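You operate a simulated robot arm through the tools that you are given. There is no shell and no other tool. Be economical: measure what you need, move in short steps, check, and stop when the job is done.

Carry out the task below with a simulated two-armed robot. There is one attempt and no reset: what you move stays moved.

## Task
Pull the green divider out to 30 cm, stand it in the card box and add the grey socks.
Fine: hold the divider while you pull; then carry the box to the cabinet.

Only the result counts: the job must be done as asked and must still hold three seconds after the hand-in. Knocking over, shifting, dropping, spilling or breaking anything else fails it.

## Robot
Two 7-joint arms with two-finger parallel grippers on one trunk, on a base that drives. Base frame: it is fixed to the floor where the robot stands at the start and does not move with it; the origin is under the middle of the robot, x ahead of it, y to its left, z up. Units: m, degrees, N and s.
The left shoulder is at the start at [0.07, 0.134, 1.101], the right one opposite. Places, roughly: end of the green divider [0.5, 0, 0.8]; inside of the card box [0.7, -0.1, 0.7]; top of the low cabinet [0.7, -0.5, 0.6]; end of the grey divider [0.9, 0.1, 0.3]. Payload 1.57 kg a hand.
The TCP of each hand is the grasp point between the finger pads, 0.03 m short of the fingertips. In the tool frame z runs along the fingers and y along their closing line. The gripper opens to 0.08 m. The fingers are 0.017 m wide and 0.012 m thick; the gripper's body (0.04 by 0.082 m) begins 0.08 m behind the TCP.
Orientation is that of the tool frame in the base frame, as a unit quaternion [x, y, z, w]. With the fingers straight down and closing along the base's y, the tool's x points along the base's -x, its y along +y and its z along -z.

## Interface
- The arms move only by the tool move_arm. It takes "left_motion", "right_motion" or both (then of equal length, played together; a hand with none holds still); each is a list of rows, each an object (a shift or turn left out is 0, a gripper value left out holds the last) with "slide": the shift along the tool's x, y, z in m, a list of three; "angular": the turn, a rotation vector about the tool's x, y, z in degrees, a list of three; "grip": the closure, from 0 (fully open) to 1 (shut). In form: [{"slide": [dx, dy, dz], "angular": [ax, ay, az], "grip": grip}, ...]. A call has 1 to 20 rows; each row is the pose to reach, as a shift and turn from the pose commanded when the call began, along the tool's axes at that moment. Rows are played at 5 a second. More than 0.05 m and 8.6 degrees between two rows, or a gripper value outside its range, and nothing of the call is played. A pose out of reach is approached as far as the arm can. The call stops where the force on the tool passes 40 N (or 10 N more than at its start, if that is more) or the arm is blocked; 0.2 s more then pass. The fingers move at their own pace (about 0.153 m/s each) and stop on an object; they squeeze with about 41 N. The grip force told is the motor's: it shows also when the fingers shut on nothing. Time passes only in rows, and 0.2 s behind the last, so rows that repeat a pose let the fingers close. It gives the time, the measured TCP pose, the force on the tool (base axes), the opening and the grip force at its end, in the units of the frame above (readings bear some noise), and new pictures: "pictures" is both (left out), scene, wrist or none (wrist: the cameras of the hands that moved).
- Cameras (640 x 400 px; columns grow to the right, rows downward): "scene" is now at [0.1319, -0.0012, 1.3134]; the picture's right is [-0.04, -1.00, 0.00], its down [-0.73, 0.03, -0.68] and it looks along [0.68, -0.03, -0.73] (base axes); focal length 275 px, centre (320, 200). "left" rides on the left gripper at [0.072, 0.007, -0.122] in its tool frame; the picture's right is [-0.09, 1.00, 0.00], its down [-0.84, -0.08, -0.54] and it looks along [-0.54, -0.05, 0.84] (tool axes); focal length 238 px, centre (320, 200). "right" rides on the right gripper at [0.072, -0.007, -0.122] in its tool frame; the picture's right is [0.09, 1.00, 0.00], its down [-0.84, 0.08, -0.54] and it looks along [-0.54, 0.05, 0.84] (tool axes); focal length 238 px, centre (320, 200). There is no depth. A picture from a camera that has moved, and an enlarged one, comes with that camera's place and axes in the base frame and with its lens.
- slide_trunk(by): slides the trunk up (or, below 0, down) by that many m; the arms and the scene camera ride with it, the base frame stays. It gives what a move gives, with no picture.
- drive_base(legs): drives the robot by 1 to 6 legs, each [ahead, left, turn to the left] in m, m and degrees, along the robot's own axes; the way and the turn of a leg run together, so that a leg with both is an arc; at most 1.5 m and 180 degrees a leg. The arms and the cameras ride along, it lands a little off, and it stops where it bumps. It gives what a move gives, and a new picture of the scene camera.
- aim_head(pan, tilt): turns the head with the scene camera to pan (to the left, within 86 degrees either way) and tilt (down, from -29 to 69), counted from straight ahead of the robot. It gives what a move gives, and a new picture of the scene camera.
- zoom(camera, box): a new picture of the part [left, top, right, bottom] of that camera's present view, enlarged. It takes no simulated time.
- job_done(): hands the job in; it is judged then, once.

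Go step by step. Nothing tells you exact positions but the pictures and the camera data: compare them with the known pose of the tool, close in by small moves and look again before you grip or let go. The budget is 120 turns and 170 pictures, counting those below and the enlarged ones. Unless the task says otherwise, let go and move clear before handing in, and close with one line.

The tools are called after "Emit:" as name(argument=value, ...) on one line, values as JSON. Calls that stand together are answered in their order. move_arm: Moves the arms, as the interface text tells. Its arguments: {"type":"object","properties":{"left_motion":{"type":"array","items":{"type":"object","properties":{"slide":{"type":"array","items":{"type":"number"}},"angular":{"type":"array","items":{"type":"number"}},"grip":{"type":"number"}}}},"right_motion":{"type":"array","items":{"type":"object","properties":{"slide":{"type":"array","items":{"type":"number"}},"angular":{"type":"array","items":{"type":"number"}},"grip":{"type":"number"}}}},"pictures":{"type":"string","enum":["both","scene","wrist","none"]}},"required":[]} The other tools are called the same way: slide_trunk (by) slides the trunk up or down; drive_base (legs) drives the base; aim_head (pan, tilt) turns the head that bears the scene camera; zoom (camera, box) takes an enlarged picture of a part of a camera's view; job_done () hands the job in.

At the start:

```text
time_s: 0.0
left_tcp_pos: [0.4973, 0.1747, 1.0902]
left_orientation: [-0.001, 1.0, -0.001, 0.0]
left_wrist_force: [-0.5, -0.1, -0.2]
left_finger_gap: 0.0801
left_grasp_force: 0.0
right_tcp_pos: [0.4085, -0.1864, 1.0917]
right_orientation: [0.0, 1.0, -0.001, 0.0]
right_wrist_force: [0.3, 0.1, -0.8]
right_finger_gap: 0.08
right_grasp_force: 0.0
trunk travel left (down, up): [-0.675, 0.265]
robot x, y, heading: [0.0018, -0.0009, 0.2]
head pan, tilt: [-2.1, 46.8]
```

scene: 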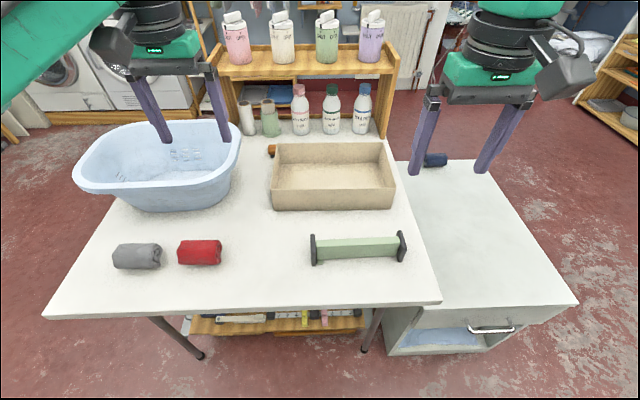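
right: 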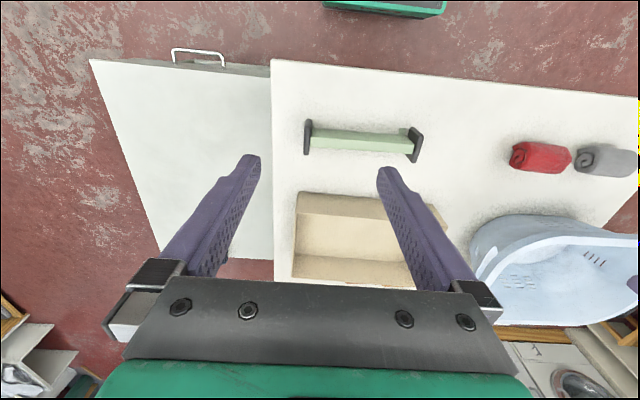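
left: 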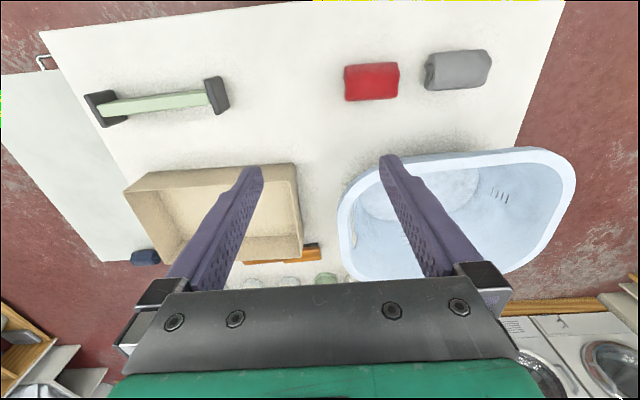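

I see the green divider, card box and grey socks on the table, with the low cabinet top to the right. I'll look closer at these things before moving.

Emit:
zoom(camera="scene", box=[250, 130, 450, 280])

Emit:
zoom(camera="left", box=[60, 30, 340, 205])

Emit:
zoom(camera="right", box=[280, 90, 440, 190])

```text
2.67 times, centred on (350, 205) of scene
camera zoom: at [0.1319, -0.0012, 1.3134], right [-0.04, -1.0, 0.0], down [-0.73, 0.03, -0.68], along [0.68, -0.03, -0.73], focal length 732 px, centre (240, 187)
```

zoom: 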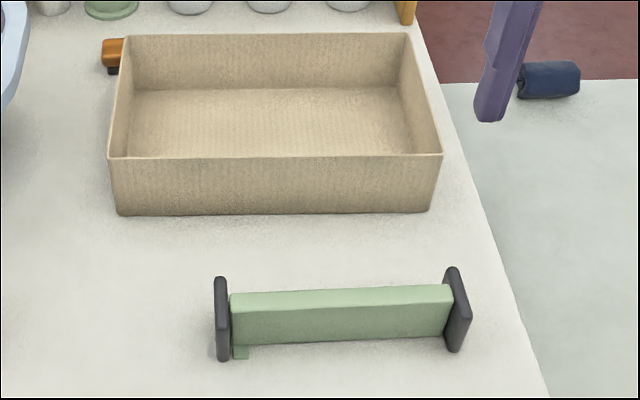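

```text
2.29 times, centred on (200, 118) of left
camera zoom: at [0.4249, 0.1802, 1.2114], right [0.09, 1.0, 0.0], down [0.84, -0.08, 0.54], along [0.54, -0.05, -0.84], focal length 545 px, centre (594, 389)
```

zoom: 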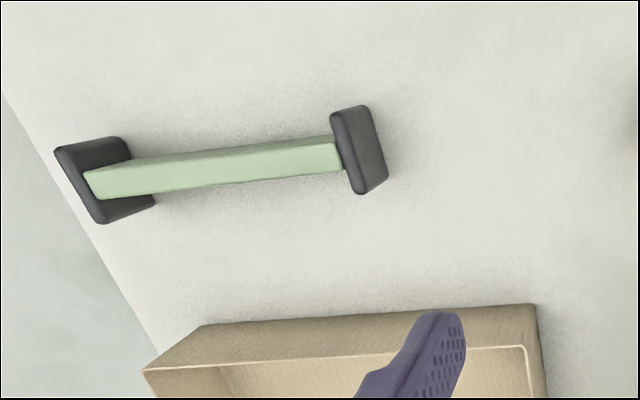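

```text
4.00 times, centred on (360, 140) of right
camera zoom: at [0.3363, -0.1936, 1.2122], right [-0.09, 1.0, 0.0], down [0.84, 0.08, 0.54], along [0.54, 0.05, -0.84], focal length 953 px, centre (160, 440)
```

zoom: 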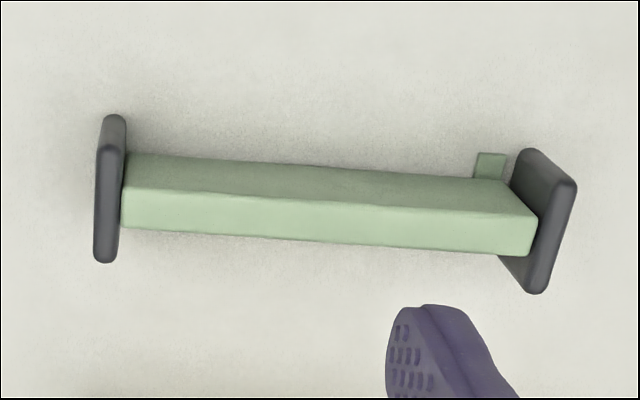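

The divider is about 0.21 m long along y (x≈0.475, plates at y≈0 and -0.205, tops at z≈0.805) on a table at z≈0.755. The box is about 0.19 x 0.315 x 0.08 m. I'll bring both hands above the end plates, turned so the fingers close along x.

Emit:
move_arm(left_motion=[{"slide": [0.002, -0.0159, 0.0173], "angular": [0, 0, 8.18]}, {"slide": [0.004, -0.0318, 0.0346], "angular": [0, 0, 16.36]}, {"slide": [0.006, -0.0477, 0.0519], "angular": [0, 0, 24.54]}, {"slide": [0.008, -0.0636, 0.0692], "angular": [0, 0, 32.72]}, {"slide": [0.01, -0.0795, 0.0865], "angular": [0, 0, 40.9]}, {"slide": [0.012, -0.0954, 0.1038], "angular": [0, 0, 49.08]}, {"slide": [0.014, -0.1113, 0.1211], "angular": [0, 0, 57.26]}, {"slide": [0.016, -0.1272, 0.1384], "angular": [0, 0, 65.44]}, {"slide": [0.018, -0.1431, 0.1557], "angular": [0, 0, 73.62]}, {"slide": [0.02, -0.159, 0.173], "angular": [0, 0, 81.8]}, {"slide": [0.022, -0.1747, 0.19], "angular": [0, 0, 90]}], right_motion=[{"slide": [-0.006, -0.001, 0.0174], "angular": [0, 0, -8.18]}, {"slide": [-0.012, -0.002, 0.0348], "angular": [0, 0, -16.36]}, {"slide": [-0.018, -0.003, 0.0522], "angular": [0, 0, -24.54]}, {"slide": [-0.024, -0.004, 0.0696], "angular": [0, 0, -32.72]}, {"slide": [-0.03, -0.005, 0.087], "angular": [0, 0, -40.9]}, {"slide": [-0.036, -0.007, 0.1044], "angular": [0, 0, -49.08]}, {"slide": [-0.042, -0.009, 0.1218], "angular": [0, 0, -57.26]}, {"slide": [-0.048, -0.011, 0.1392], "angular": [0, 0, -65.44]}, {"slide": [-0.054, -0.013, 0.1566], "angular": [0, 0, -73.62]}, {"slide": [-0.06, -0.015, 0.174], "angular": [0, 0, -81.8]}, {"slide": [-0.066, -0.018, 0.191], "angular": [0, 0, -90]}])

```text
time_s: 2.4
left_tcp_pos: [0.4757, -0.0033, 0.9002]
left_orientation: [0.708, 0.706, 0.001, -0.001]
left_wrist_force: [0.8, -0.1, -0.4]
left_finger_gap: 0.0797
left_grasp_force: 0.0
right_tcp_pos: [0.2773, -0.091, 0.8195]
right_orientation: [-0.666, 0.744, -0.042, 0.035]
right_wrist_force: [-0.6, -0.8, 0.0]
right_finger_gap: 0.0799
right_grasp_force: 0.1
right hand out of reach, approached as far as the arm can: row 4, 5, 6, 7, 8, 9, 10, 11
trunk travel left (down, up): [-0.675, 0.265]
robot x, y, heading: [-0.0009, 0.0, -0.2]
head pan, tilt: [-2.1, 46.8]
camera scene: at [0.1321, -0.0029, 1.3134], right [-0.04, -1.0, 0.0], down [-0.73, 0.03, -0.68], along [0.68, -0.02, -0.73], focal length 275 px, centre (320, 200)
camera right: at [0.2607, -0.1623, 0.939], right [-0.99, 0.02, -0.11], down [-0.04, 0.85, 0.53], along [0.1, 0.53, -0.84], focal length 238 px, centre (320, 200)
camera left: at [0.4814, 0.0693, 1.0213], right [1.0, -0.09, 0.0], down [-0.08, -0.84, 0.54], along [-0.05, -0.54, -0.84], focal length 238 px, centre (320, 200)
```

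scene: 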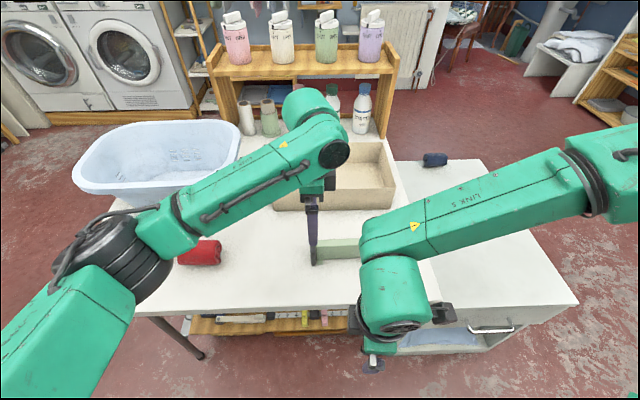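
right: 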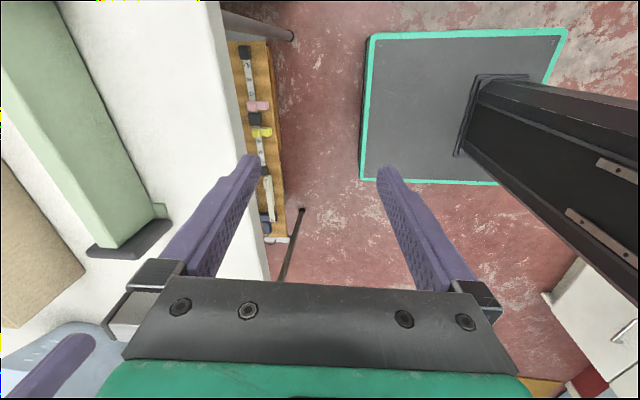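
left: 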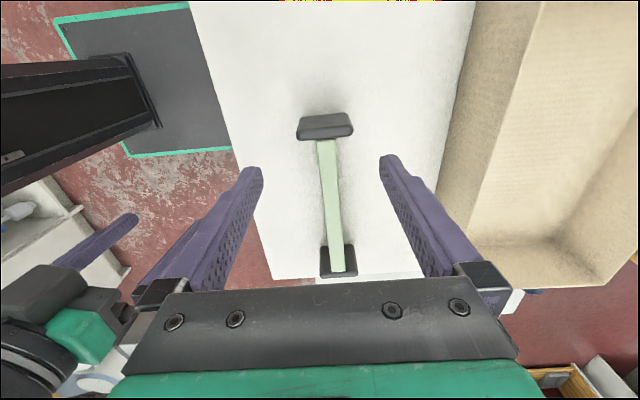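

The left hand is nicely above the left plate, but the right arm got stuck in a poor configuration. I'll raise it and bring it forward again.

Emit:
move_arm(right_motion=[{"slide": [0, 0, -0.03]}, {"slide": [0, 0, -0.07]}, {"slide": [0.02, 0, -0.11]}, {"slide": [0.04, -0.03, -0.13]}, {"slide": [0.06, -0.06, -0.13]}, {"slide": [0.08, -0.1, -0.13]}], pictures="scene")

```text
time_s: 3.8
left_tcp_pos: [0.475, -0.001, 0.9012]
left_orientation: [0.707, 0.707, 0.0, 0.0]
left_wrist_force: [0.2, -0.2, -1.0]
left_finger_gap: 0.0801
left_grasp_force: 0.0
right_tcp_pos: [0.2405, -0.0834, 0.9248]
right_orientation: [-0.665, 0.745, -0.044, 0.034]
right_wrist_force: [0.0, -0.2, 0.0]
right_finger_gap: 0.08
right_grasp_force: 0.1
right hand out of reach, approached as far as the arm can: row 1, 2, 3, 4, 5, 6
trunk travel left (down, up): [-0.675, 0.265]
robot x, y, heading: [0.0019, 0.0, 0.1]
head pan, tilt: [-2.1, 46.8]
camera scene: at [0.1316, -0.0007, 1.3134], right [-0.04, -1.0, 0.0], down [-0.73, 0.03, -0.68], along [0.68, -0.03, -0.73], focal length 275 px, centre (320, 200)
```

scene: 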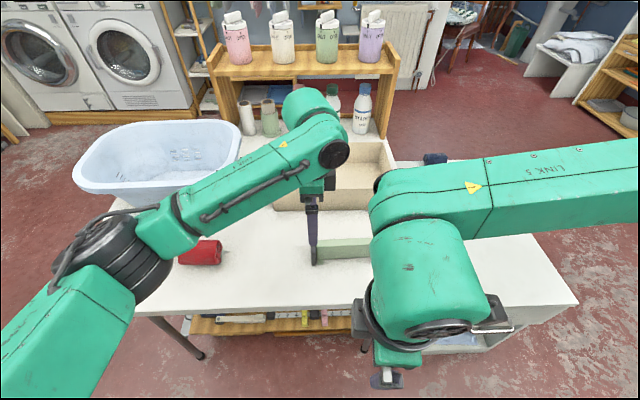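

The right arm doesn't like that turn direction. I'll turn it back while keeping it where it is.

Emit:
move_arm(right_motion=[{"angular": [0, 0, 8.2]}, {"angular": [0, 0, 16.4]}, {"angular": [0, 0, 24.6]}, {"angular": [0, 0, 32.8]}, {"angular": [0, 0, 41]}, {"angular": [0, 0, 49.2]}, {"angular": [0, 0, 57.4]}, {"angular": [0, 0, 65.6]}, {"angular": [0, 0, 73.8]}, {"angular": [0, 0, 82]}, {"angular": [0, 0, 82]}], pictures="scene")

```text
time_s: 6.2
left_tcp_pos: [0.476, -0.0014, 0.9017]
left_orientation: [0.708, 0.707, 0.0, 0.001]
left_wrist_force: [-0.4, 0.1, -0.6]
left_finger_gap: 0.0801
left_grasp_force: 0.1
right_tcp_pos: [0.2426, -0.0868, 0.9258]
right_orientation: [-0.012, 0.998, -0.011, 0.055]
right_wrist_force: [-0.1, 0.2, -0.4]
right_finger_gap: 0.0799
right_grasp_force: 0.0
trunk travel left (down, up): [-0.675, 0.265]
robot x, y, heading: [0.0041, -0.0006, 0.1]
head pan, tilt: [-2.1, 46.8]
camera scene: at [0.1319, -0.0012, 1.3134], right [-0.04, -1.0, 0.0], down [-0.73, 0.03, -0.68], along [0.68, -0.03, -0.73], focal length 275 px, centre (320, 200)
```

scene: 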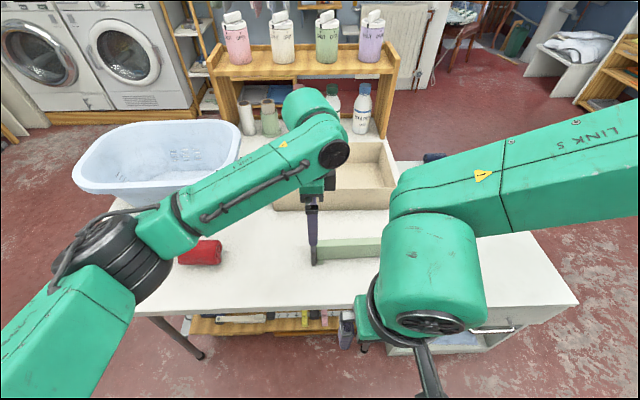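

The commanded pose follows the reached one. I'll straighten the right tool, go back to its starting spot, and then try the opposite turn.

Emit:
move_arm(right_motion=[{"slide": [-0.02, -0.015, -0.02], "angular": [-0.3, 1.5, 0.3]}, {"slide": [-0.05, -0.03, -0.05], "angular": [-0.6, 3.1, 0.7]}, {"slide": [-0.08, -0.05, -0.08], "angular": [-0.9, 4.7, 1]}, {"slide": [-0.11, -0.07, -0.11], "angular": [-1.2, 6.3, 1.4]}, {"slide": [-0.14, -0.085, -0.14], "angular": [-1.2, 6.3, 1.4]}, {"slide": [-0.166, -0.1, -0.165], "angular": [-1.2, 6.3, 1.4]}, {"slide": [-0.166, -0.1, -0.165], "angular": [-1.2, 6.3, 1.4]}], pictures="none")

```text
time_s: 7.8
left_tcp_pos: [0.474, -0.0011, 0.901]
left_orientation: [0.707, 0.707, 0.0, 0.0]
left_wrist_force: [-0.7, -0.6, -0.1]
left_finger_gap: 0.0801
left_grasp_force: 0.0
right_tcp_pos: [0.3921, -0.1783, 1.1092]
right_orientation: [-0.001, 1.0, 0.0, 0.0]
right_wrist_force: [0.7, 0.6, 0.3]
right_finger_gap: 0.0802
right_grasp_force: 0.0
trunk travel left (down, up): [-0.675, 0.265]
robot x, y, heading: [-0.0002, -0.0002, -0.0]
head pan, tilt: [-2.1, 46.8]
```

Emit:
move_arm(right_motion=[{"slide": [-0.008, -0.002, 0.01], "angular": [0, 0, 8.18]}, {"slide": [-0.016, -0.004, 0.02], "angular": [0, 0, 16.36]}, {"slide": [-0.024, -0.006, 0.03], "angular": [0, 0, 24.54]}, {"slide": [-0.032, -0.008, 0.04], "angular": [0, 0, 32.72]}, {"slide": [-0.04, -0.01, 0.05], "angular": [0, 0, 40.9]}, {"slide": [-0.048, -0.012, 0.06], "angular": [0, 0, 49.08]}, {"slide": [-0.056, -0.014, 0.07], "angular": [0, 0, 57.26]}, {"slide": [-0.064, -0.016, 0.08], "angular": [0, 0, 65.44]}, {"slide": [-0.072, -0.018, 0.09], "angular": [0, 0, 73.62]}, {"slide": [-0.08, -0.02, 0.1], "angular": [0, 0, 81.8]}, {"slide": [-0.083, -0.022, 0.11], "angular": [0, 0, 90]}], pictures="both")

```text
time_s: 10.2
left_tcp_pos: [0.4754, -0.0005, 0.9016]
left_orientation: [0.707, 0.707, -0.001, 0.0]
left_wrist_force: [0.5, -0.5, -0.9]
left_finger_gap: 0.08
left_grasp_force: 0.0
right_tcp_pos: [0.4765, -0.2009, 0.9976]
right_orientation: [0.707, 0.707, -0.001, -0.001]
right_wrist_force: [0.1, -0.3, -0.8]
right_finger_gap: 0.0801
right_grasp_force: 0.0
trunk travel left (down, up): [-0.675, 0.265]
robot x, y, heading: [-0.0062, 0.0002, -0.2]
head pan, tilt: [-2.1, 46.8]
camera scene: at [0.1321, -0.0014, 1.3133], right [-0.04, -1.0, 0.0], down [-0.73, 0.03, -0.68], along [0.68, -0.03, -0.73], focal length 275 px, centre (320, 200)
camera right: at [0.4685, -0.1296, 1.119], right [1.0, 0.09, 0.0], down [0.08, -0.84, 0.54], along [0.05, -0.54, -0.84], focal length 238 px, centre (320, 200)
```

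scene: 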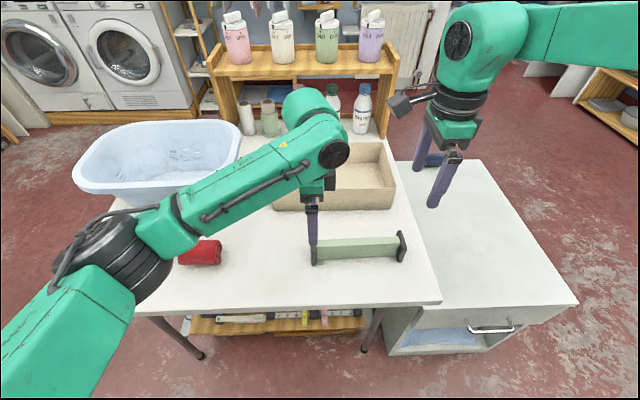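
right: 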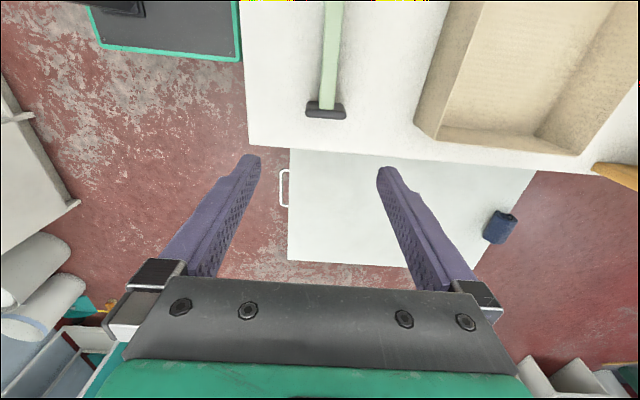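

Both hands are now turned correctly. Zooming to measure the plates before lowering.

Emit:
zoom(camera="left", box=[260, 80, 420, 180])

Emit:
zoom(camera="right", box=[260, 50, 420, 150])

```text
4.00 times, centred on (340, 130) of left
camera zoom: at [0.4813, 0.0705, 1.0214], right [1.0, -0.09, 0.0], down [-0.08, -0.84, 0.54], along [-0.05, -0.54, -0.84], focal length 953 px, centre (240, 480)
```

zoom: 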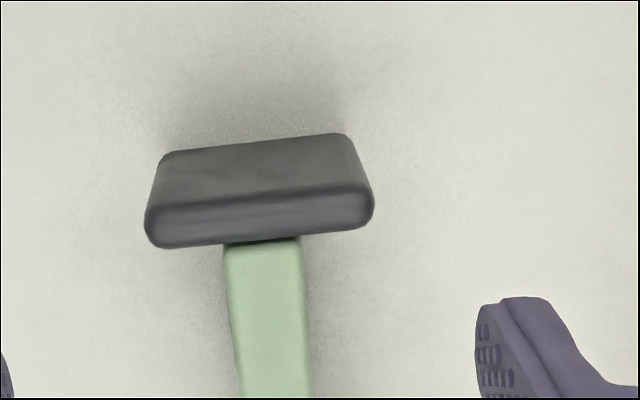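

```text
4.00 times, centred on (340, 100) of right
camera zoom: at [0.4685, -0.1296, 1.119], right [1.0, 0.09, 0.0], down [0.08, -0.84, 0.54], along [0.05, -0.54, -0.84], focal length 953 px, centre (240, 600)
```

zoom: 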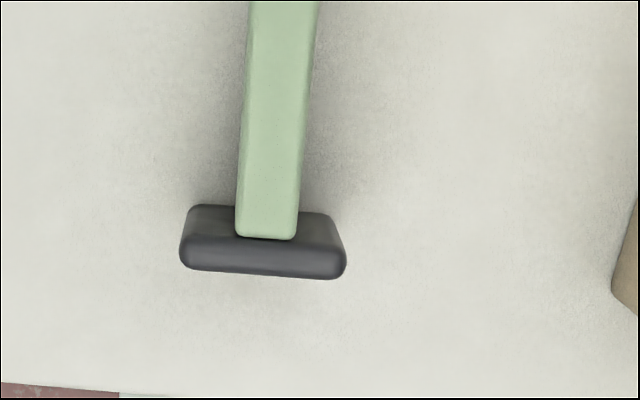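

Left plate centre is at about (0.480, 0.0015), right plate at (0.481, -0.201), overall length about 0.213 m. I'll lower both hands around the plates.

Emit:
move_arm(left_motion=[{"slide": [0, 0.0045, 0.0]}, {"slide": [0, 0.0045, 0.02]}, {"slide": [0, 0.0045, 0.04]}, {"slide": [0, 0.0045, 0.06]}, {"slide": [0, 0.0045, 0.08]}, {"slide": [0, 0.0045, 0.095]}, {"slide": [0, 0.0045, 0.107]}], right_motion=[{"slide": [0.003, 0.0045, 0.03]}, {"slide": [0.003, 0.0045, 0.07]}, {"slide": [0.003, 0.0045, 0.11]}, {"slide": [0.003, 0.0045, 0.15]}, {"slide": [0.003, 0.0045, 0.175]}, {"slide": [0.003, 0.0045, 0.19]}, {"slide": [0.003, 0.0045, 0.203]}])

```text
time_s: 11.8
left_tcp_pos: [0.4795, -0.0017, 0.7931]
left_orientation: [0.707, 0.708, -0.001, 0.0]
left_wrist_force: [-0.9, -0.9, 0.0]
left_finger_gap: 0.0802
left_grasp_force: 0.1
right_tcp_pos: [0.4796, -0.1969, 0.7958]
right_orientation: [0.706, 0.708, -0.001, -0.001]
right_wrist_force: [0.6, -0.4, -0.1]
right_finger_gap: 0.08
right_grasp_force: 0.0
trunk travel left (down, up): [-0.675, 0.265]
robot x, y, heading: [-0.0038, 0.0003, -0.1]
head pan, tilt: [-2.1, 46.8]
camera scene: at [0.1324, -0.0014, 1.3133], right [-0.04, -1.0, 0.0], down [-0.73, 0.03, -0.68], along [0.68, -0.03, -0.73], focal length 275 px, centre (320, 200)
camera right: at [0.4719, -0.1264, 0.9149], right [1.0, 0.09, 0.0], down [0.08, -0.84, 0.54], along [0.05, -0.54, -0.84], focal length 238 px, centre (320, 200)
camera left: at [0.4866, 0.0709, 0.9145], right [1.0, -0.09, 0.0], down [-0.08, -0.84, 0.54], along [-0.05, -0.54, -0.84], focal length 238 px, centre (320, 200)
```

scene: 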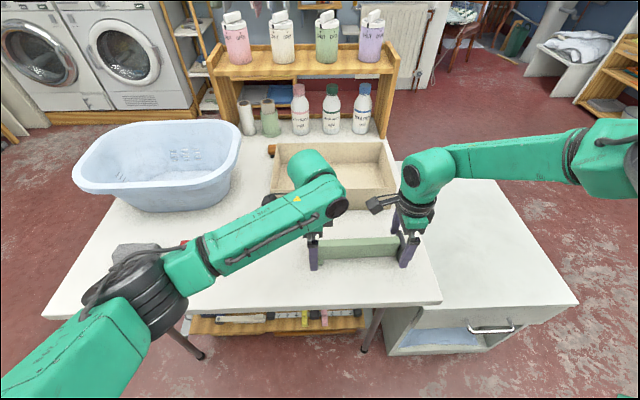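
right: 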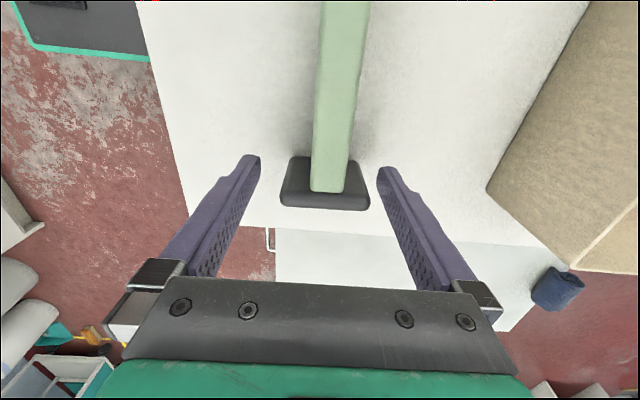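
left: 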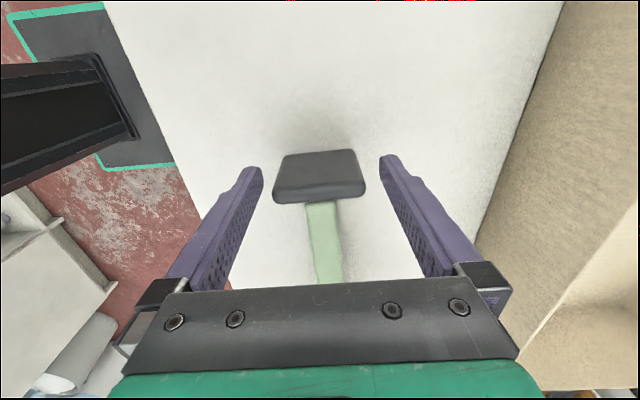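

Both plates sit between the fingers. Closing both grips.

Emit:
move_arm(left_motion=[{"grip": 1}, {"grip": 1}, {"grip": 1}], right_motion=[{"grip": 1}, {"grip": 1}, {"grip": 1}], pictures="wrist")

```text
time_s: 12.6
left_tcp_pos: [0.4792, -0.0007, 0.7939]
left_orientation: [0.707, 0.708, 0.0, 0.0]
left_wrist_force: [-0.3, 0.5, -1.0]
left_finger_gap: 0.055
left_grasp_force: 41.2
right_tcp_pos: [0.4797, -0.1973, 0.7951]
right_orientation: [0.706, 0.708, -0.001, -0.001]
right_wrist_force: [-0.1, 0.9, 0.7]
right_finger_gap: 0.0556
right_grasp_force: 41.1
trunk travel left (down, up): [-0.675, 0.265]
robot x, y, heading: [-0.0008, -0.0017, 0.1]
head pan, tilt: [-2.1, 46.8]
camera right: at [0.4714, -0.1263, 0.9152], right [1.0, 0.09, 0.0], down [0.08, -0.84, 0.54], along [0.05, -0.54, -0.84], focal length 238 px, centre (320, 200)
camera left: at [0.4862, 0.0711, 0.9147], right [1.0, -0.09, 0.0], down [-0.08, -0.84, 0.54], along [-0.05, -0.54, -0.84], focal length 238 px, centre (320, 200)
```

right: 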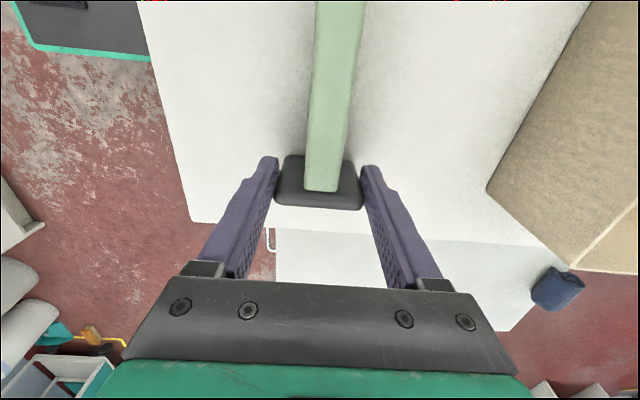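
left: 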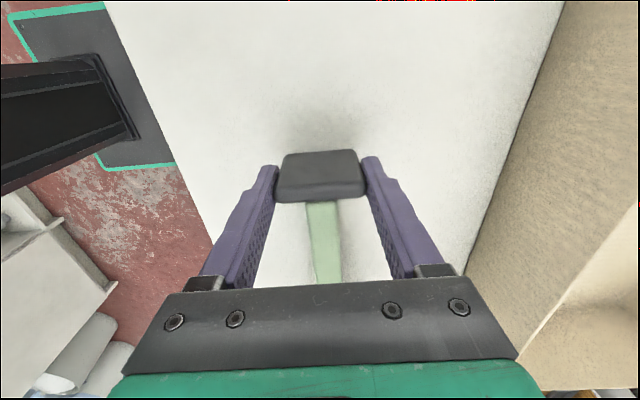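

Both grips hold (plate 0.055 m wide). I'll pull the left end by 4 cm while the right hand holds still.

Emit:
move_arm(left_motion=[{"slide": [0.005, 0, 0]}, {"slide": [0.01, 0, 0]}, {"slide": [0.02, 0, 0]}, {"slide": [0.03, 0, 0]}, {"slide": [0.04, 0, 0]}], pictures="both")

```text
time_s: 13.8
left_tcp_pos: [0.4808, 0.0395, 0.7935]
left_orientation: [0.707, 0.707, -0.001, 0.0]
left_wrist_force: [-2.4, -0.9, 2.8]
left_finger_gap: 0.0548
left_grasp_force: 41.0
right_tcp_pos: [0.4785, -0.1983, 0.794]
right_orientation: [0.706, 0.708, -0.001, -0.001]
right_wrist_force: [0.5, 1.0, 0.9]
right_finger_gap: 0.0555
right_grasp_force: 40.7
trunk travel left (down, up): [-0.675, 0.265]
robot x, y, heading: [0.0002, -0.0016, 0.1]
head pan, tilt: [-2.1, 46.8]
camera scene: at [0.1315, -0.0008, 1.3134], right [-0.04, -1.0, 0.0], down [-0.73, 0.03, -0.68], along [0.68, -0.03, -0.73], focal length 275 px, centre (320, 200)
camera left: at [0.486, 0.1115, 0.9145], right [1.0, -0.09, 0.0], down [-0.08, -0.84, 0.54], along [-0.05, -0.54, -0.84], focal length 238 px, centre (320, 200)
```

scene: 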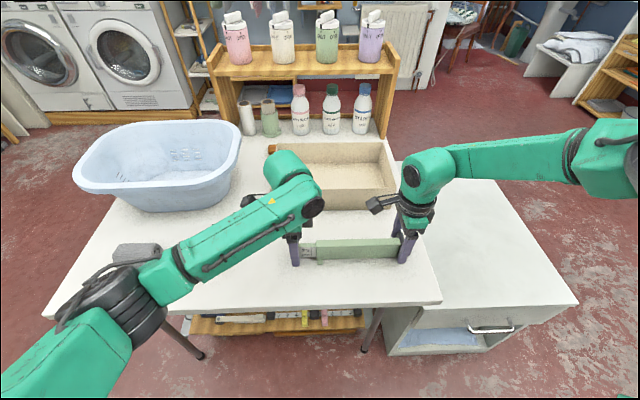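
left: 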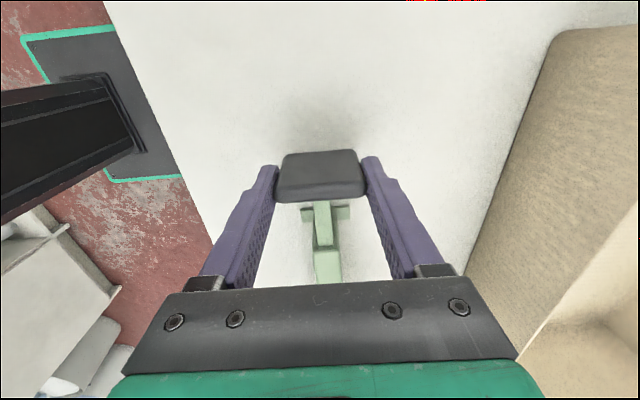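

It slides out. I'll zoom on the rod in case it carries a scale.

Emit:
zoom(camera="scene", box=[280, 220, 344, 270])

Emit:
zoom(camera="left", box=[280, 190, 376, 290])

```text
8.00 times, centred on (312, 245) of scene
camera zoom: at [0.1315, -0.0008, 1.3134], right [-0.04, -1.0, 0.0], down [-0.73, 0.03, -0.68], along [0.68, -0.03, -0.73], focal length 2197 px, centre (384, -160)
```

zoom: 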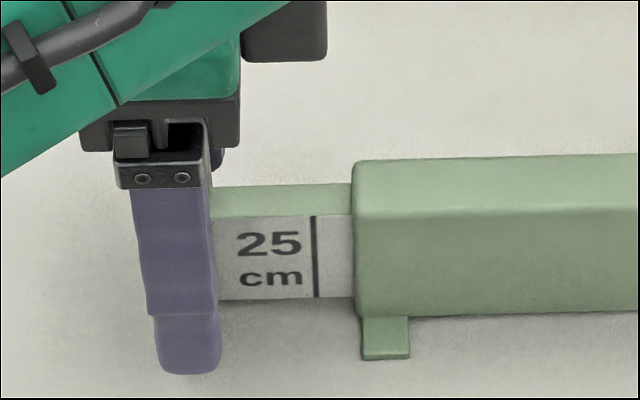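

```text
4.00 times, centred on (328, 240) of left
camera zoom: at [0.486, 0.1115, 0.9145], right [1.0, -0.09, 0.0], down [-0.08, -0.84, 0.54], along [-0.05, -0.54, -0.84], focal length 953 px, centre (288, 40)
```

zoom: 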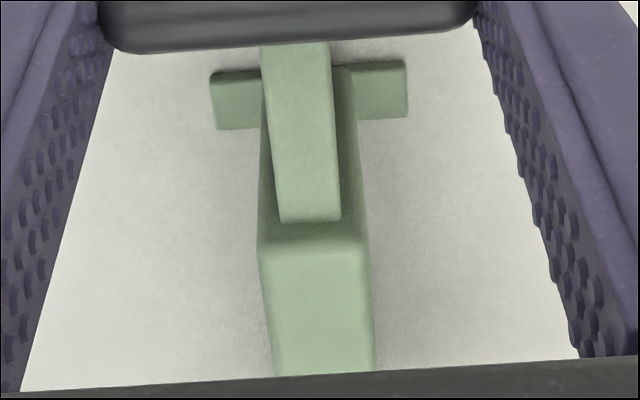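

The rod has a printed scale; the 25 cm line is about 1.1 cm past the sleeve's edge, so it's at about 26 cm. I'll pull 3.5 cm more and read again.

Emit:
move_arm(left_motion=[{"slide": [0.01, 0, 0]}, {"slide": [0.02, 0, 0]}, {"slide": [0.03, 0, 0]}, {"slide": [0.035, 0, 0]}], pictures="none")

Emit:
zoom(camera="scene", box=[265, 220, 345, 270])

```text
time_s: 14.8
left_tcp_pos: [0.4796, 0.075, 0.7941]
left_orientation: [0.706, 0.709, 0.0, 0.0]
left_wrist_force: [3.6, -0.8, 1.5]
left_finger_gap: 0.0548
left_grasp_force: 41.2
right_tcp_pos: [0.4791, -0.1968, 0.7945]
right_orientation: [0.706, 0.708, -0.001, -0.001]
right_wrist_force: [-3.4, 0.5, 0.2]
right_finger_gap: 0.0554
right_grasp_force: 41.3
trunk travel left (down, up): [-0.675, 0.265]
robot x, y, heading: [0.0003, 0.0031, -0.0]
head pan, tilt: [-2.1, 46.8]
```

```text
8.00 times, centred on (305, 245) of scene
camera zoom: at [0.1317, -0.0011, 1.3134], right [-0.04, -1.0, 0.0], down [-0.73, 0.03, -0.68], along [0.68, -0.03, -0.73], focal length 2197 px, centre (440, -160)
```

zoom: 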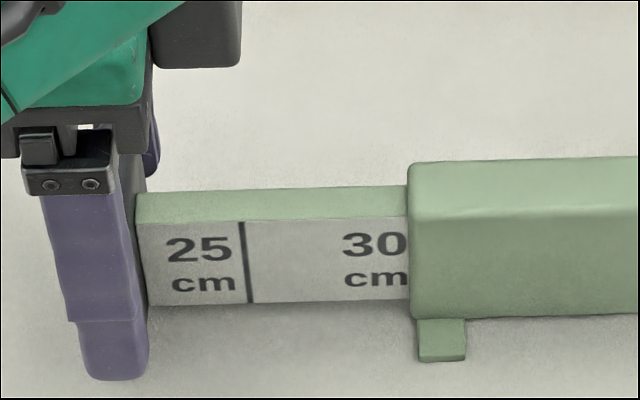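

Emit:
move_arm(left_motion=[{"slide": [0.002, 0, 0]}, {"slide": [0.004, 0, 0]}, {"slide": [0.004, 0, 0]}], pictures="none")

Emit:
zoom(camera="scene", box=[265, 220, 345, 270])

```text
time_s: 15.6
left_tcp_pos: [0.4794, 0.0787, 0.794]
left_orientation: [0.707, 0.708, -0.001, 0.0]
left_wrist_force: [3.2, -0.2, -0.8]
left_finger_gap: 0.0547
left_grasp_force: 41.2
right_tcp_pos: [0.4788, -0.1986, 0.7942]
right_orientation: [0.706, 0.708, 0.0, -0.001]
right_wrist_force: [-3.9, -0.5, 3.4]
right_finger_gap: 0.0553
right_grasp_force: 40.3
trunk travel left (down, up): [-0.675, 0.265]
robot x, y, heading: [0.0006, -0.0007, -0.0]
head pan, tilt: [-2.1, 46.8]
```

```text
8.00 times, centred on (305, 245) of scene
camera zoom: at [0.1317, -0.001, 1.3134], right [-0.04, -1.0, 0.0], down [-0.73, 0.03, -0.68], along [0.68, -0.03, -0.73], focal length 2197 px, centre (440, -160)
```

zoom: 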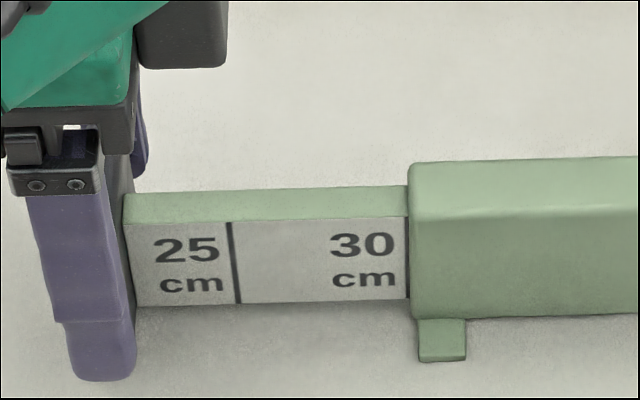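

The 30 cm line sits right at the sleeve's edge: length is set. Now I'll lift the divider with both hands above the box rim.

Emit:
move_arm(left_motion=[{"slide": [0, 0, -0.01]}, {"slide": [0, 0, -0.03]}, {"slide": [0, 0, -0.05]}, {"slide": [0, 0, -0.07]}, {"slide": [0, 0, -0.09]}, {"slide": [0, 0, -0.11]}, {"slide": [0, 0, -0.13]}], right_motion=[{"slide": [0, 0, -0.01]}, {"slide": [0, 0, -0.03]}, {"slide": [0, 0, -0.05]}, {"slide": [0, 0, -0.07]}, {"slide": [0, 0, -0.09]}, {"slide": [0, 0, -0.11]}, {"slide": [0, 0, -0.13]}], pictures="scene")

```text
time_s: 17.2
left_tcp_pos: [0.4803, 0.0764, 0.9256]
left_orientation: [0.708, 0.706, -0.001, 0.0]
left_wrist_force: [-1.5, 0.2, 8.2]
left_finger_gap: 0.0555
left_grasp_force: 41.6
right_tcp_pos: [0.4791, -0.1989, 0.9267]
right_orientation: [0.707, 0.707, -0.001, -0.001]
right_wrist_force: [1.1, -0.7, -9.2]
right_finger_gap: 0.0553
right_grasp_force: 41.1
trunk travel left (down, up): [-0.675, 0.265]
robot x, y, heading: [-0.0023, 0.0038, -0.0]
head pan, tilt: [-2.1, 46.8]
camera scene: at [0.1312, -0.0013, 1.3134], right [-0.04, -1.0, 0.0], down [-0.73, 0.03, -0.68], along [0.68, -0.03, -0.73], focal length 275 px, centre (320, 200)
```

scene: 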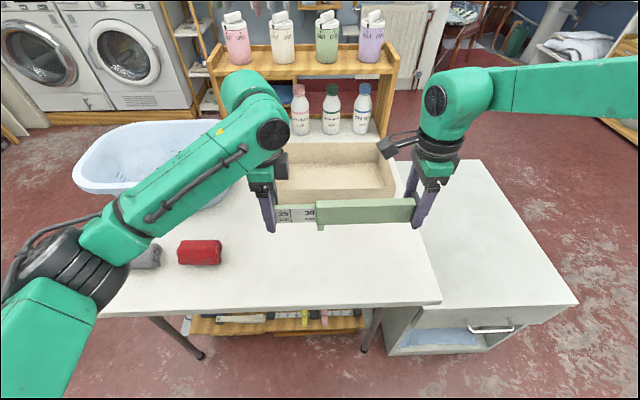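

Lifted cleanly. Moving toward the box in +x, 0.12 m first to test reach.

Emit:
move_arm(left_motion=[{"slide": [0, 0.02, 0]}, {"slide": [0, 0.04, 0]}, {"slide": [0, 0.06, 0]}, {"slide": [0, 0.08, 0]}, {"slide": [0, 0.1, 0]}, {"slide": [0, 0.12, 0]}], right_motion=[{"slide": [0, 0.02, 0]}, {"slide": [0, 0.04, 0]}, {"slide": [0, 0.06, 0]}, {"slide": [0, 0.08, 0]}, {"slide": [0, 0.1, 0]}, {"slide": [0, 0.12, 0]}], pictures="scene")

```text
time_s: 18.6
left_tcp_pos: [0.6008, 0.0768, 0.924]
left_orientation: [0.708, 0.707, 0.0, -0.001]
left_wrist_force: [-6.9, 0.0, 1.3]
left_finger_gap: 0.0559
left_grasp_force: 41.8
right_tcp_pos: [0.5461, -0.2151, 0.9309]
right_orientation: [0.707, 0.708, 0.0, -0.001]
right_wrist_force: [8.2, -0.1, -3.6]
right_finger_gap: 0.0559
right_grasp_force: 41.1
right hand out of reach, approached as far as the arm can: row 4, 5, 6
trunk travel left (down, up): [-0.675, 0.265]
robot x, y, heading: [-0.0007, 0.0009, 0.1]
head pan, tilt: [-2.1, 46.8]
camera scene: at [0.1326, -0.0029, 1.3132], right [-0.04, -1.0, 0.0], down [-0.73, 0.03, -0.68], along [0.68, -0.02, -0.73], focal length 275 px, centre (320, 200)
```

scene: 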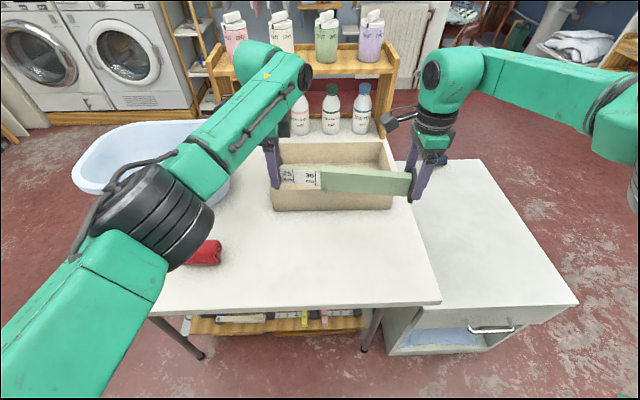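

The right hand hit its reach limit and yawed/stretched the divider. I'll bring the left back level with the right and restore the spacing, then check the scale.

Emit:
move_arm(left_motion=[{"slide": [0, -0.015, 0]}, {"slide": [0, -0.03, 0]}, {"slide": [0, -0.045, 0]}, {"slide": [0, -0.06, 0]}, {"slide": [0, -0.06, 0]}], right_motion=[{"slide": [0.004, -0.001, 0]}, {"slide": [0.008, -0.002, 0]}, {"slide": [0.012, -0.003, 0]}, {"slide": [0.016, -0.004, -0.0]}, {"slide": [0.016, -0.005, 0]}], pictures="wrist")

Emit:
zoom(camera="scene", box=[250, 150, 450, 275])

```text
time_s: 19.8
left_tcp_pos: [0.5401, 0.0769, 0.924]
left_orientation: [0.707, 0.707, 0.0, 0.0]
left_wrist_force: [5.5, 0.5, 2.1]
left_finger_gap: 0.0552
left_grasp_force: 41.2
right_tcp_pos: [0.5388, -0.1971, 0.9286]
right_orientation: [0.706, 0.708, -0.001, -0.001]
right_wrist_force: [-6.6, -0.4, -3.1]
right_finger_gap: 0.0553
right_grasp_force: 41.5
trunk travel left (down, up): [-0.675, 0.265]
robot x, y, heading: [-0.0, -0.0028, 0.1]
head pan, tilt: [-2.1, 46.8]
camera right: at [0.5303, -0.1259, 1.0494], right [1.0, 0.09, 0.0], down [0.08, -0.84, 0.54], along [0.05, -0.54, -0.84], focal length 238 px, centre (320, 200)
camera left: at [0.5456, 0.1491, 1.0446], right [1.0, -0.09, 0.0], down [-0.08, -0.84, 0.54], along [-0.05, -0.54, -0.84], focal length 238 px, centre (320, 200)
```

right: 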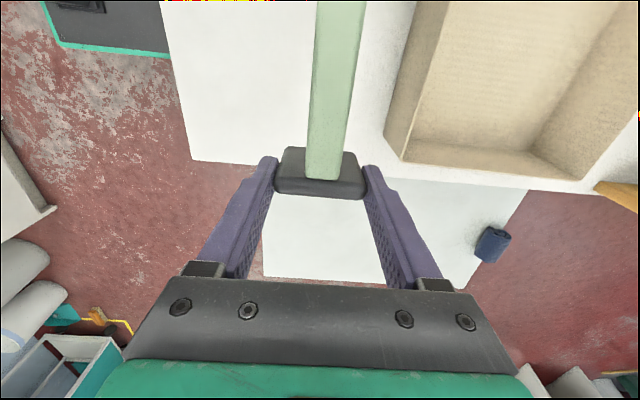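
left: 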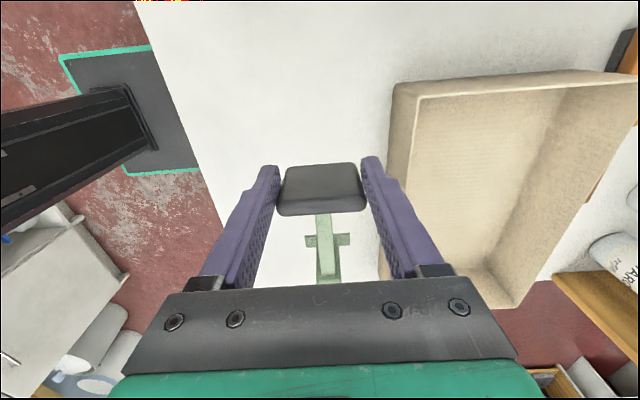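

```text
3.20 times, centred on (350, 212) of scene
camera zoom: at [0.1324, -0.0018, 1.3133], right [-0.04, -1.0, 0.0], down [-0.73, 0.03, -0.68], along [0.68, -0.03, -0.73], focal length 879 px, centre (224, 160)
```

zoom: 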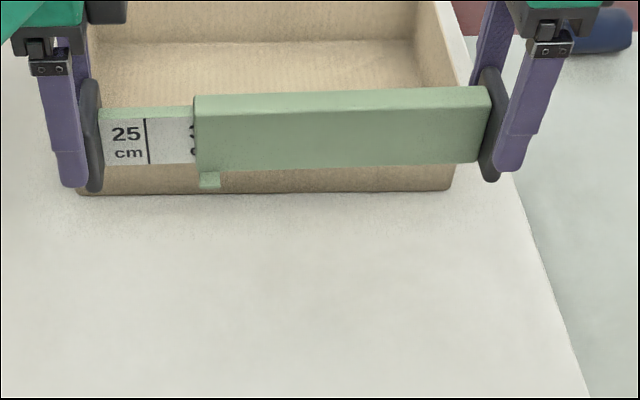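

The length slipped to about 28 cm and the plates shifted in the fingers. I'll set the divider back on the table in front of the box, regrip squarely and reset the length; later I'll drive the base forward instead of reaching.

Emit:
move_arm(left_motion=[{"slide": [0, -0.01, 0.02]}, {"slide": [0, -0.02, 0.05]}, {"slide": [0, -0.02, 0.08]}, {"slide": [0, -0.02, 0.105]}, {"slide": [0, -0.02, 0.12]}, {"slide": [0, -0.02, 0.127]}], right_motion=[{"slide": [0, -0.01, 0.02]}, {"slide": [0, -0.02, 0.05]}, {"slide": [0, -0.02, 0.08]}, {"slide": [0, -0.02, 0.108]}, {"slide": [0, -0.02, 0.124]}, {"slide": [0, -0.02, 0.131]}], pictures="both")

```text
time_s: 21.2
left_tcp_pos: [0.5199, 0.0775, 0.7954]
left_orientation: [0.706, 0.708, 0.0, 0.0]
left_wrist_force: [-5.3, 1.1, 7.6]
left_finger_gap: 0.0552
left_grasp_force: 41.2
right_tcp_pos: [0.4988, -0.2068, 0.8151]
right_orientation: [0.706, 0.709, -0.001, -0.001]
right_wrist_force: [5.8, -0.3, -8.5]
right_finger_gap: 0.0559
right_grasp_force: 40.7
right hand out of reach, approached as far as the arm can: row 3, 4, 5, 6
trunk travel left (down, up): [-0.675, 0.265]
robot x, y, heading: [0.0038, 0.0008, -0.2]
head pan, tilt: [-2.1, 46.8]
camera scene: at [0.1322, -0.0013, 1.3133], right [-0.04, -1.0, 0.0], down [-0.73, 0.03, -0.68], along [0.68, -0.03, -0.73], focal length 275 px, centre (320, 200)
camera right: at [0.4919, -0.1348, 0.9352], right [1.0, 0.09, 0.0], down [0.08, -0.84, 0.54], along [0.05, -0.54, -0.84], focal length 238 px, centre (320, 200)
camera left: at [0.5269, 0.1494, 0.9165], right [1.0, -0.09, 0.0], down [-0.08, -0.84, 0.54], along [-0.05, -0.54, -0.84], focal length 238 px, centre (320, 200)
```

scene: 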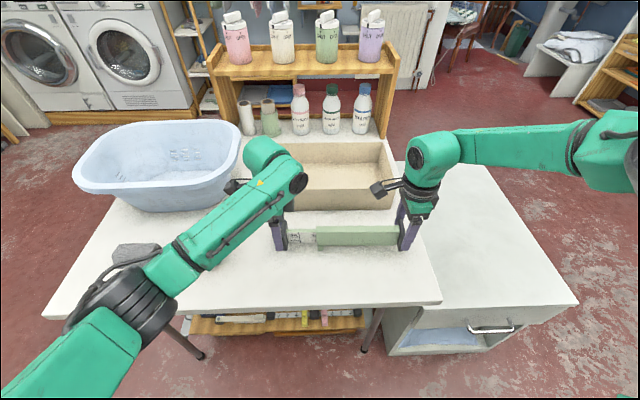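
right: 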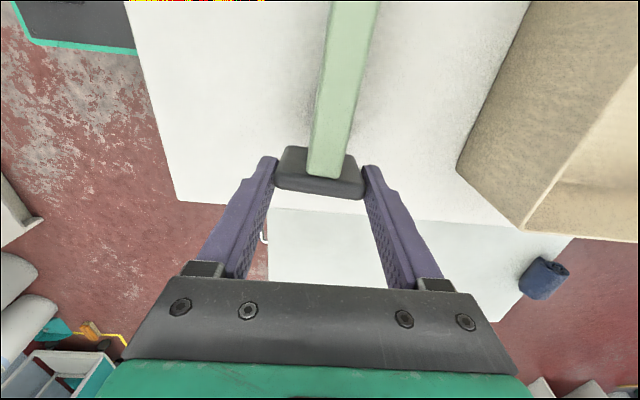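
left: 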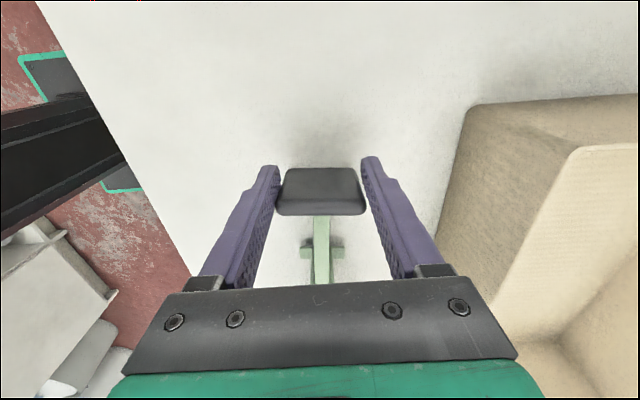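

The right reaches less far at low height; I'll take both back to x≈0.48 and finish setting down.

Emit:
move_arm(left_motion=[{"slide": [0, -0.013, -0.002]}, {"slide": [0, -0.026, -0.002]}, {"slide": [0, -0.04, -0.002]}, {"slide": [0, -0.04, -0.001]}, {"slide": [0, -0.04, 0]}, {"slide": [0, -0.04, 0]}], right_motion=[{"slide": [0.003, -0.007, 0]}, {"slide": [0.006, -0.013, 0]}, {"slide": [0.009, -0.02, 0]}, {"slide": [0.009, -0.02, 0.01]}, {"slide": [0.009, -0.02, 0.018]}, {"slide": [0.009, -0.02, 0.02]}], pictures="wrist")

Emit:
zoom(camera="scene", box=[250, 195, 450, 320])

```text
time_s: 22.6
left_tcp_pos: [0.4786, 0.0767, 0.7963]
left_orientation: [0.708, 0.706, -0.001, -0.001]
left_wrist_force: [-2.5, -0.4, -10.4]
left_finger_gap: 0.0555
left_grasp_force: 40.6
right_tcp_pos: [0.4812, -0.1975, 0.7951]
right_orientation: [0.707, 0.707, 0.001, -0.001]
right_wrist_force: [2.3, 0.1, 9.8]
right_finger_gap: 0.0553
right_grasp_force: 40.7
trunk travel left (down, up): [-0.675, 0.265]
robot x, y, heading: [0.0005, 0.001, 0.2]
head pan, tilt: [-2.1, 46.8]
camera right: at [0.4731, -0.1261, 0.9163], right [1.0, 0.09, 0.0], down [0.08, -0.84, 0.54], along [0.05, -0.54, -0.84], focal length 238 px, centre (320, 200)
camera left: at [0.4861, 0.1486, 0.9169], right [1.0, -0.09, 0.0], down [-0.08, -0.84, 0.54], along [-0.05, -0.54, -0.84], focal length 238 px, centre (320, 200)
```

right: 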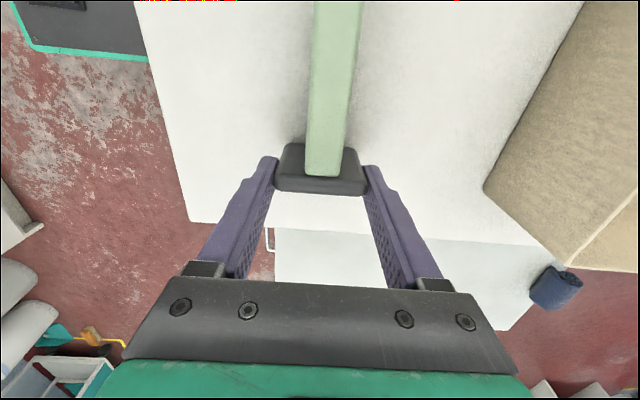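
left: 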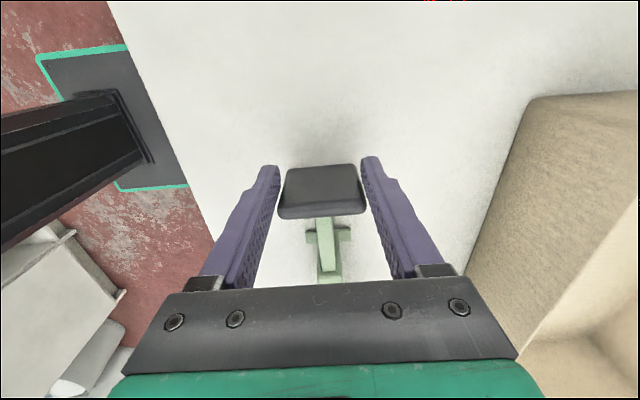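

```text
3.20 times, centred on (350, 258) of scene
camera zoom: at [0.132, -0.0012, 1.3134], right [-0.04, -1.0, 0.0], down [-0.73, 0.03, -0.68], along [0.68, -0.03, -0.73], focal length 879 px, centre (224, 16)
```

zoom: 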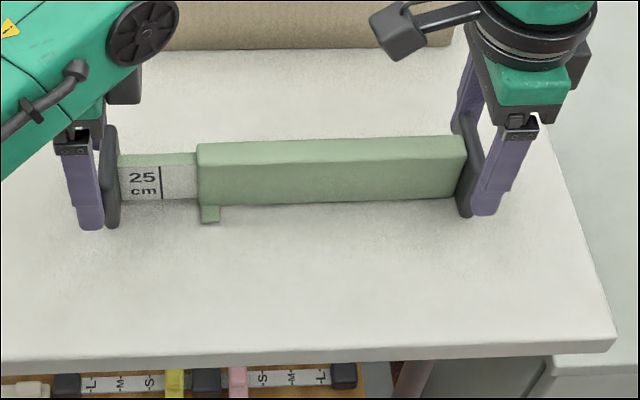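

Setting down is done; releasing both so I can regrip squarely. I'll also look straight down to check the base's clearance to the table legs.

Emit:
move_arm(left_motion=[{"grip": 0.5}, {"grip": 0.5}], right_motion=[{"grip": 0.5}, {"grip": 0.5}], pictures="wrist")

Emit:
aim_head(pan=0, tilt=69)

```text
time_s: 23.2
left_tcp_pos: [0.481, 0.0768, 0.7965]
left_orientation: [0.708, 0.707, -0.001, -0.001]
left_wrist_force: [-6.4, 0.6, -7.6]
left_finger_gap: 0.0547
left_grasp_force: 41.6
right_tcp_pos: [0.4808, -0.1984, 0.7947]
right_orientation: [0.707, 0.707, 0.0, -0.001]
right_wrist_force: [5.3, -0.5, 5.7]
right_finger_gap: 0.0556
right_grasp_force: 41.3
trunk travel left (down, up): [-0.675, 0.265]
robot x, y, heading: [0.0006, 0.0012, -0.2]
head pan, tilt: [-2.1, 46.8]
camera right: at [0.4729, -0.1263, 0.9157], right [1.0, 0.09, 0.0], down [0.08, -0.84, 0.54], along [0.05, -0.54, -0.84], focal length 238 px, centre (320, 200)
camera left: at [0.4864, 0.1485, 0.9172], right [1.0, -0.09, 0.0], down [-0.08, -0.84, 0.54], along [-0.05, -0.54, -0.84], focal length 238 px, centre (320, 200)
```

right: 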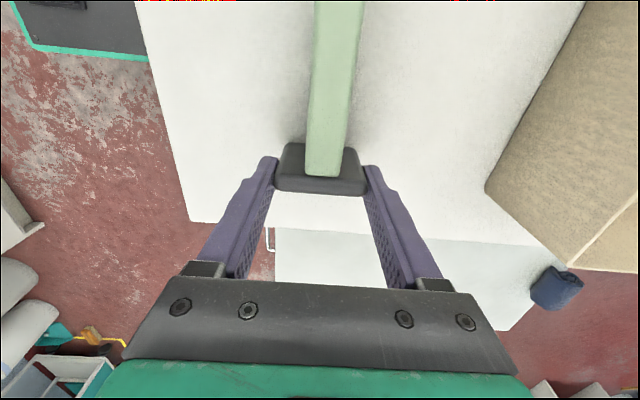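
left: 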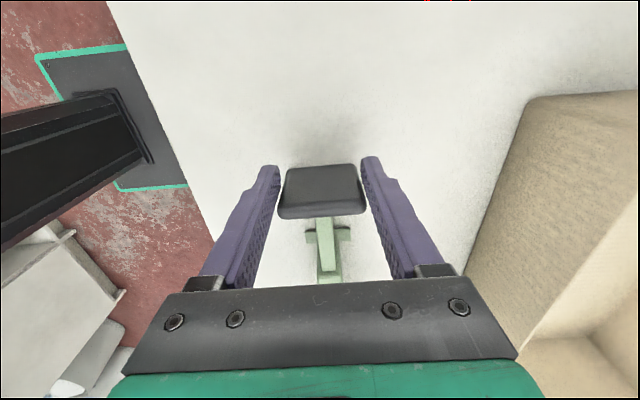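

```text
time_s: 24.1
left_tcp_pos: [0.4799, 0.0766, 0.796]
left_orientation: [0.707, 0.707, 0.001, 0.0]
left_wrist_force: [-6.9, -0.3, -3.2]
left_finger_gap: 0.0551
left_grasp_force: 41.0
right_tcp_pos: [0.4791, -0.198, 0.7955]
right_orientation: [0.707, 0.707, 0.0, -0.001]
right_wrist_force: [6.7, 0.0, 2.5]
right_finger_gap: 0.0554
right_grasp_force: 40.8
trunk travel left (down, up): [-0.675, 0.265]
robot x, y, heading: [0.0011, -0.0019, 0.2]
head pan, tilt: [0.0, 68.8]
camera scene: at [0.1083, 0.0017, 1.2871], right [0.0, -1.0, 0.0], down [-0.93, 0.0, -0.36], along [0.36, 0.0, -0.93], focal length 275 px, centre (320, 200)
```

scene: 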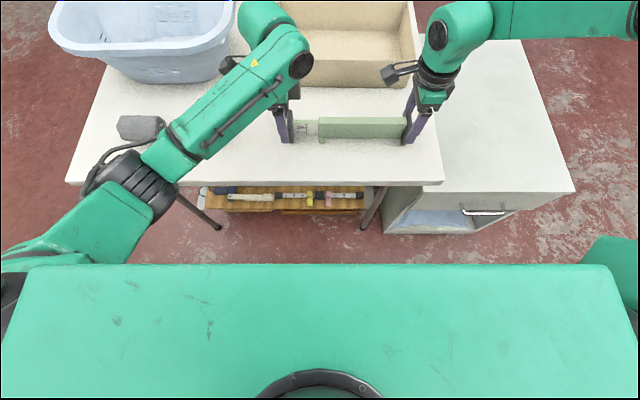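

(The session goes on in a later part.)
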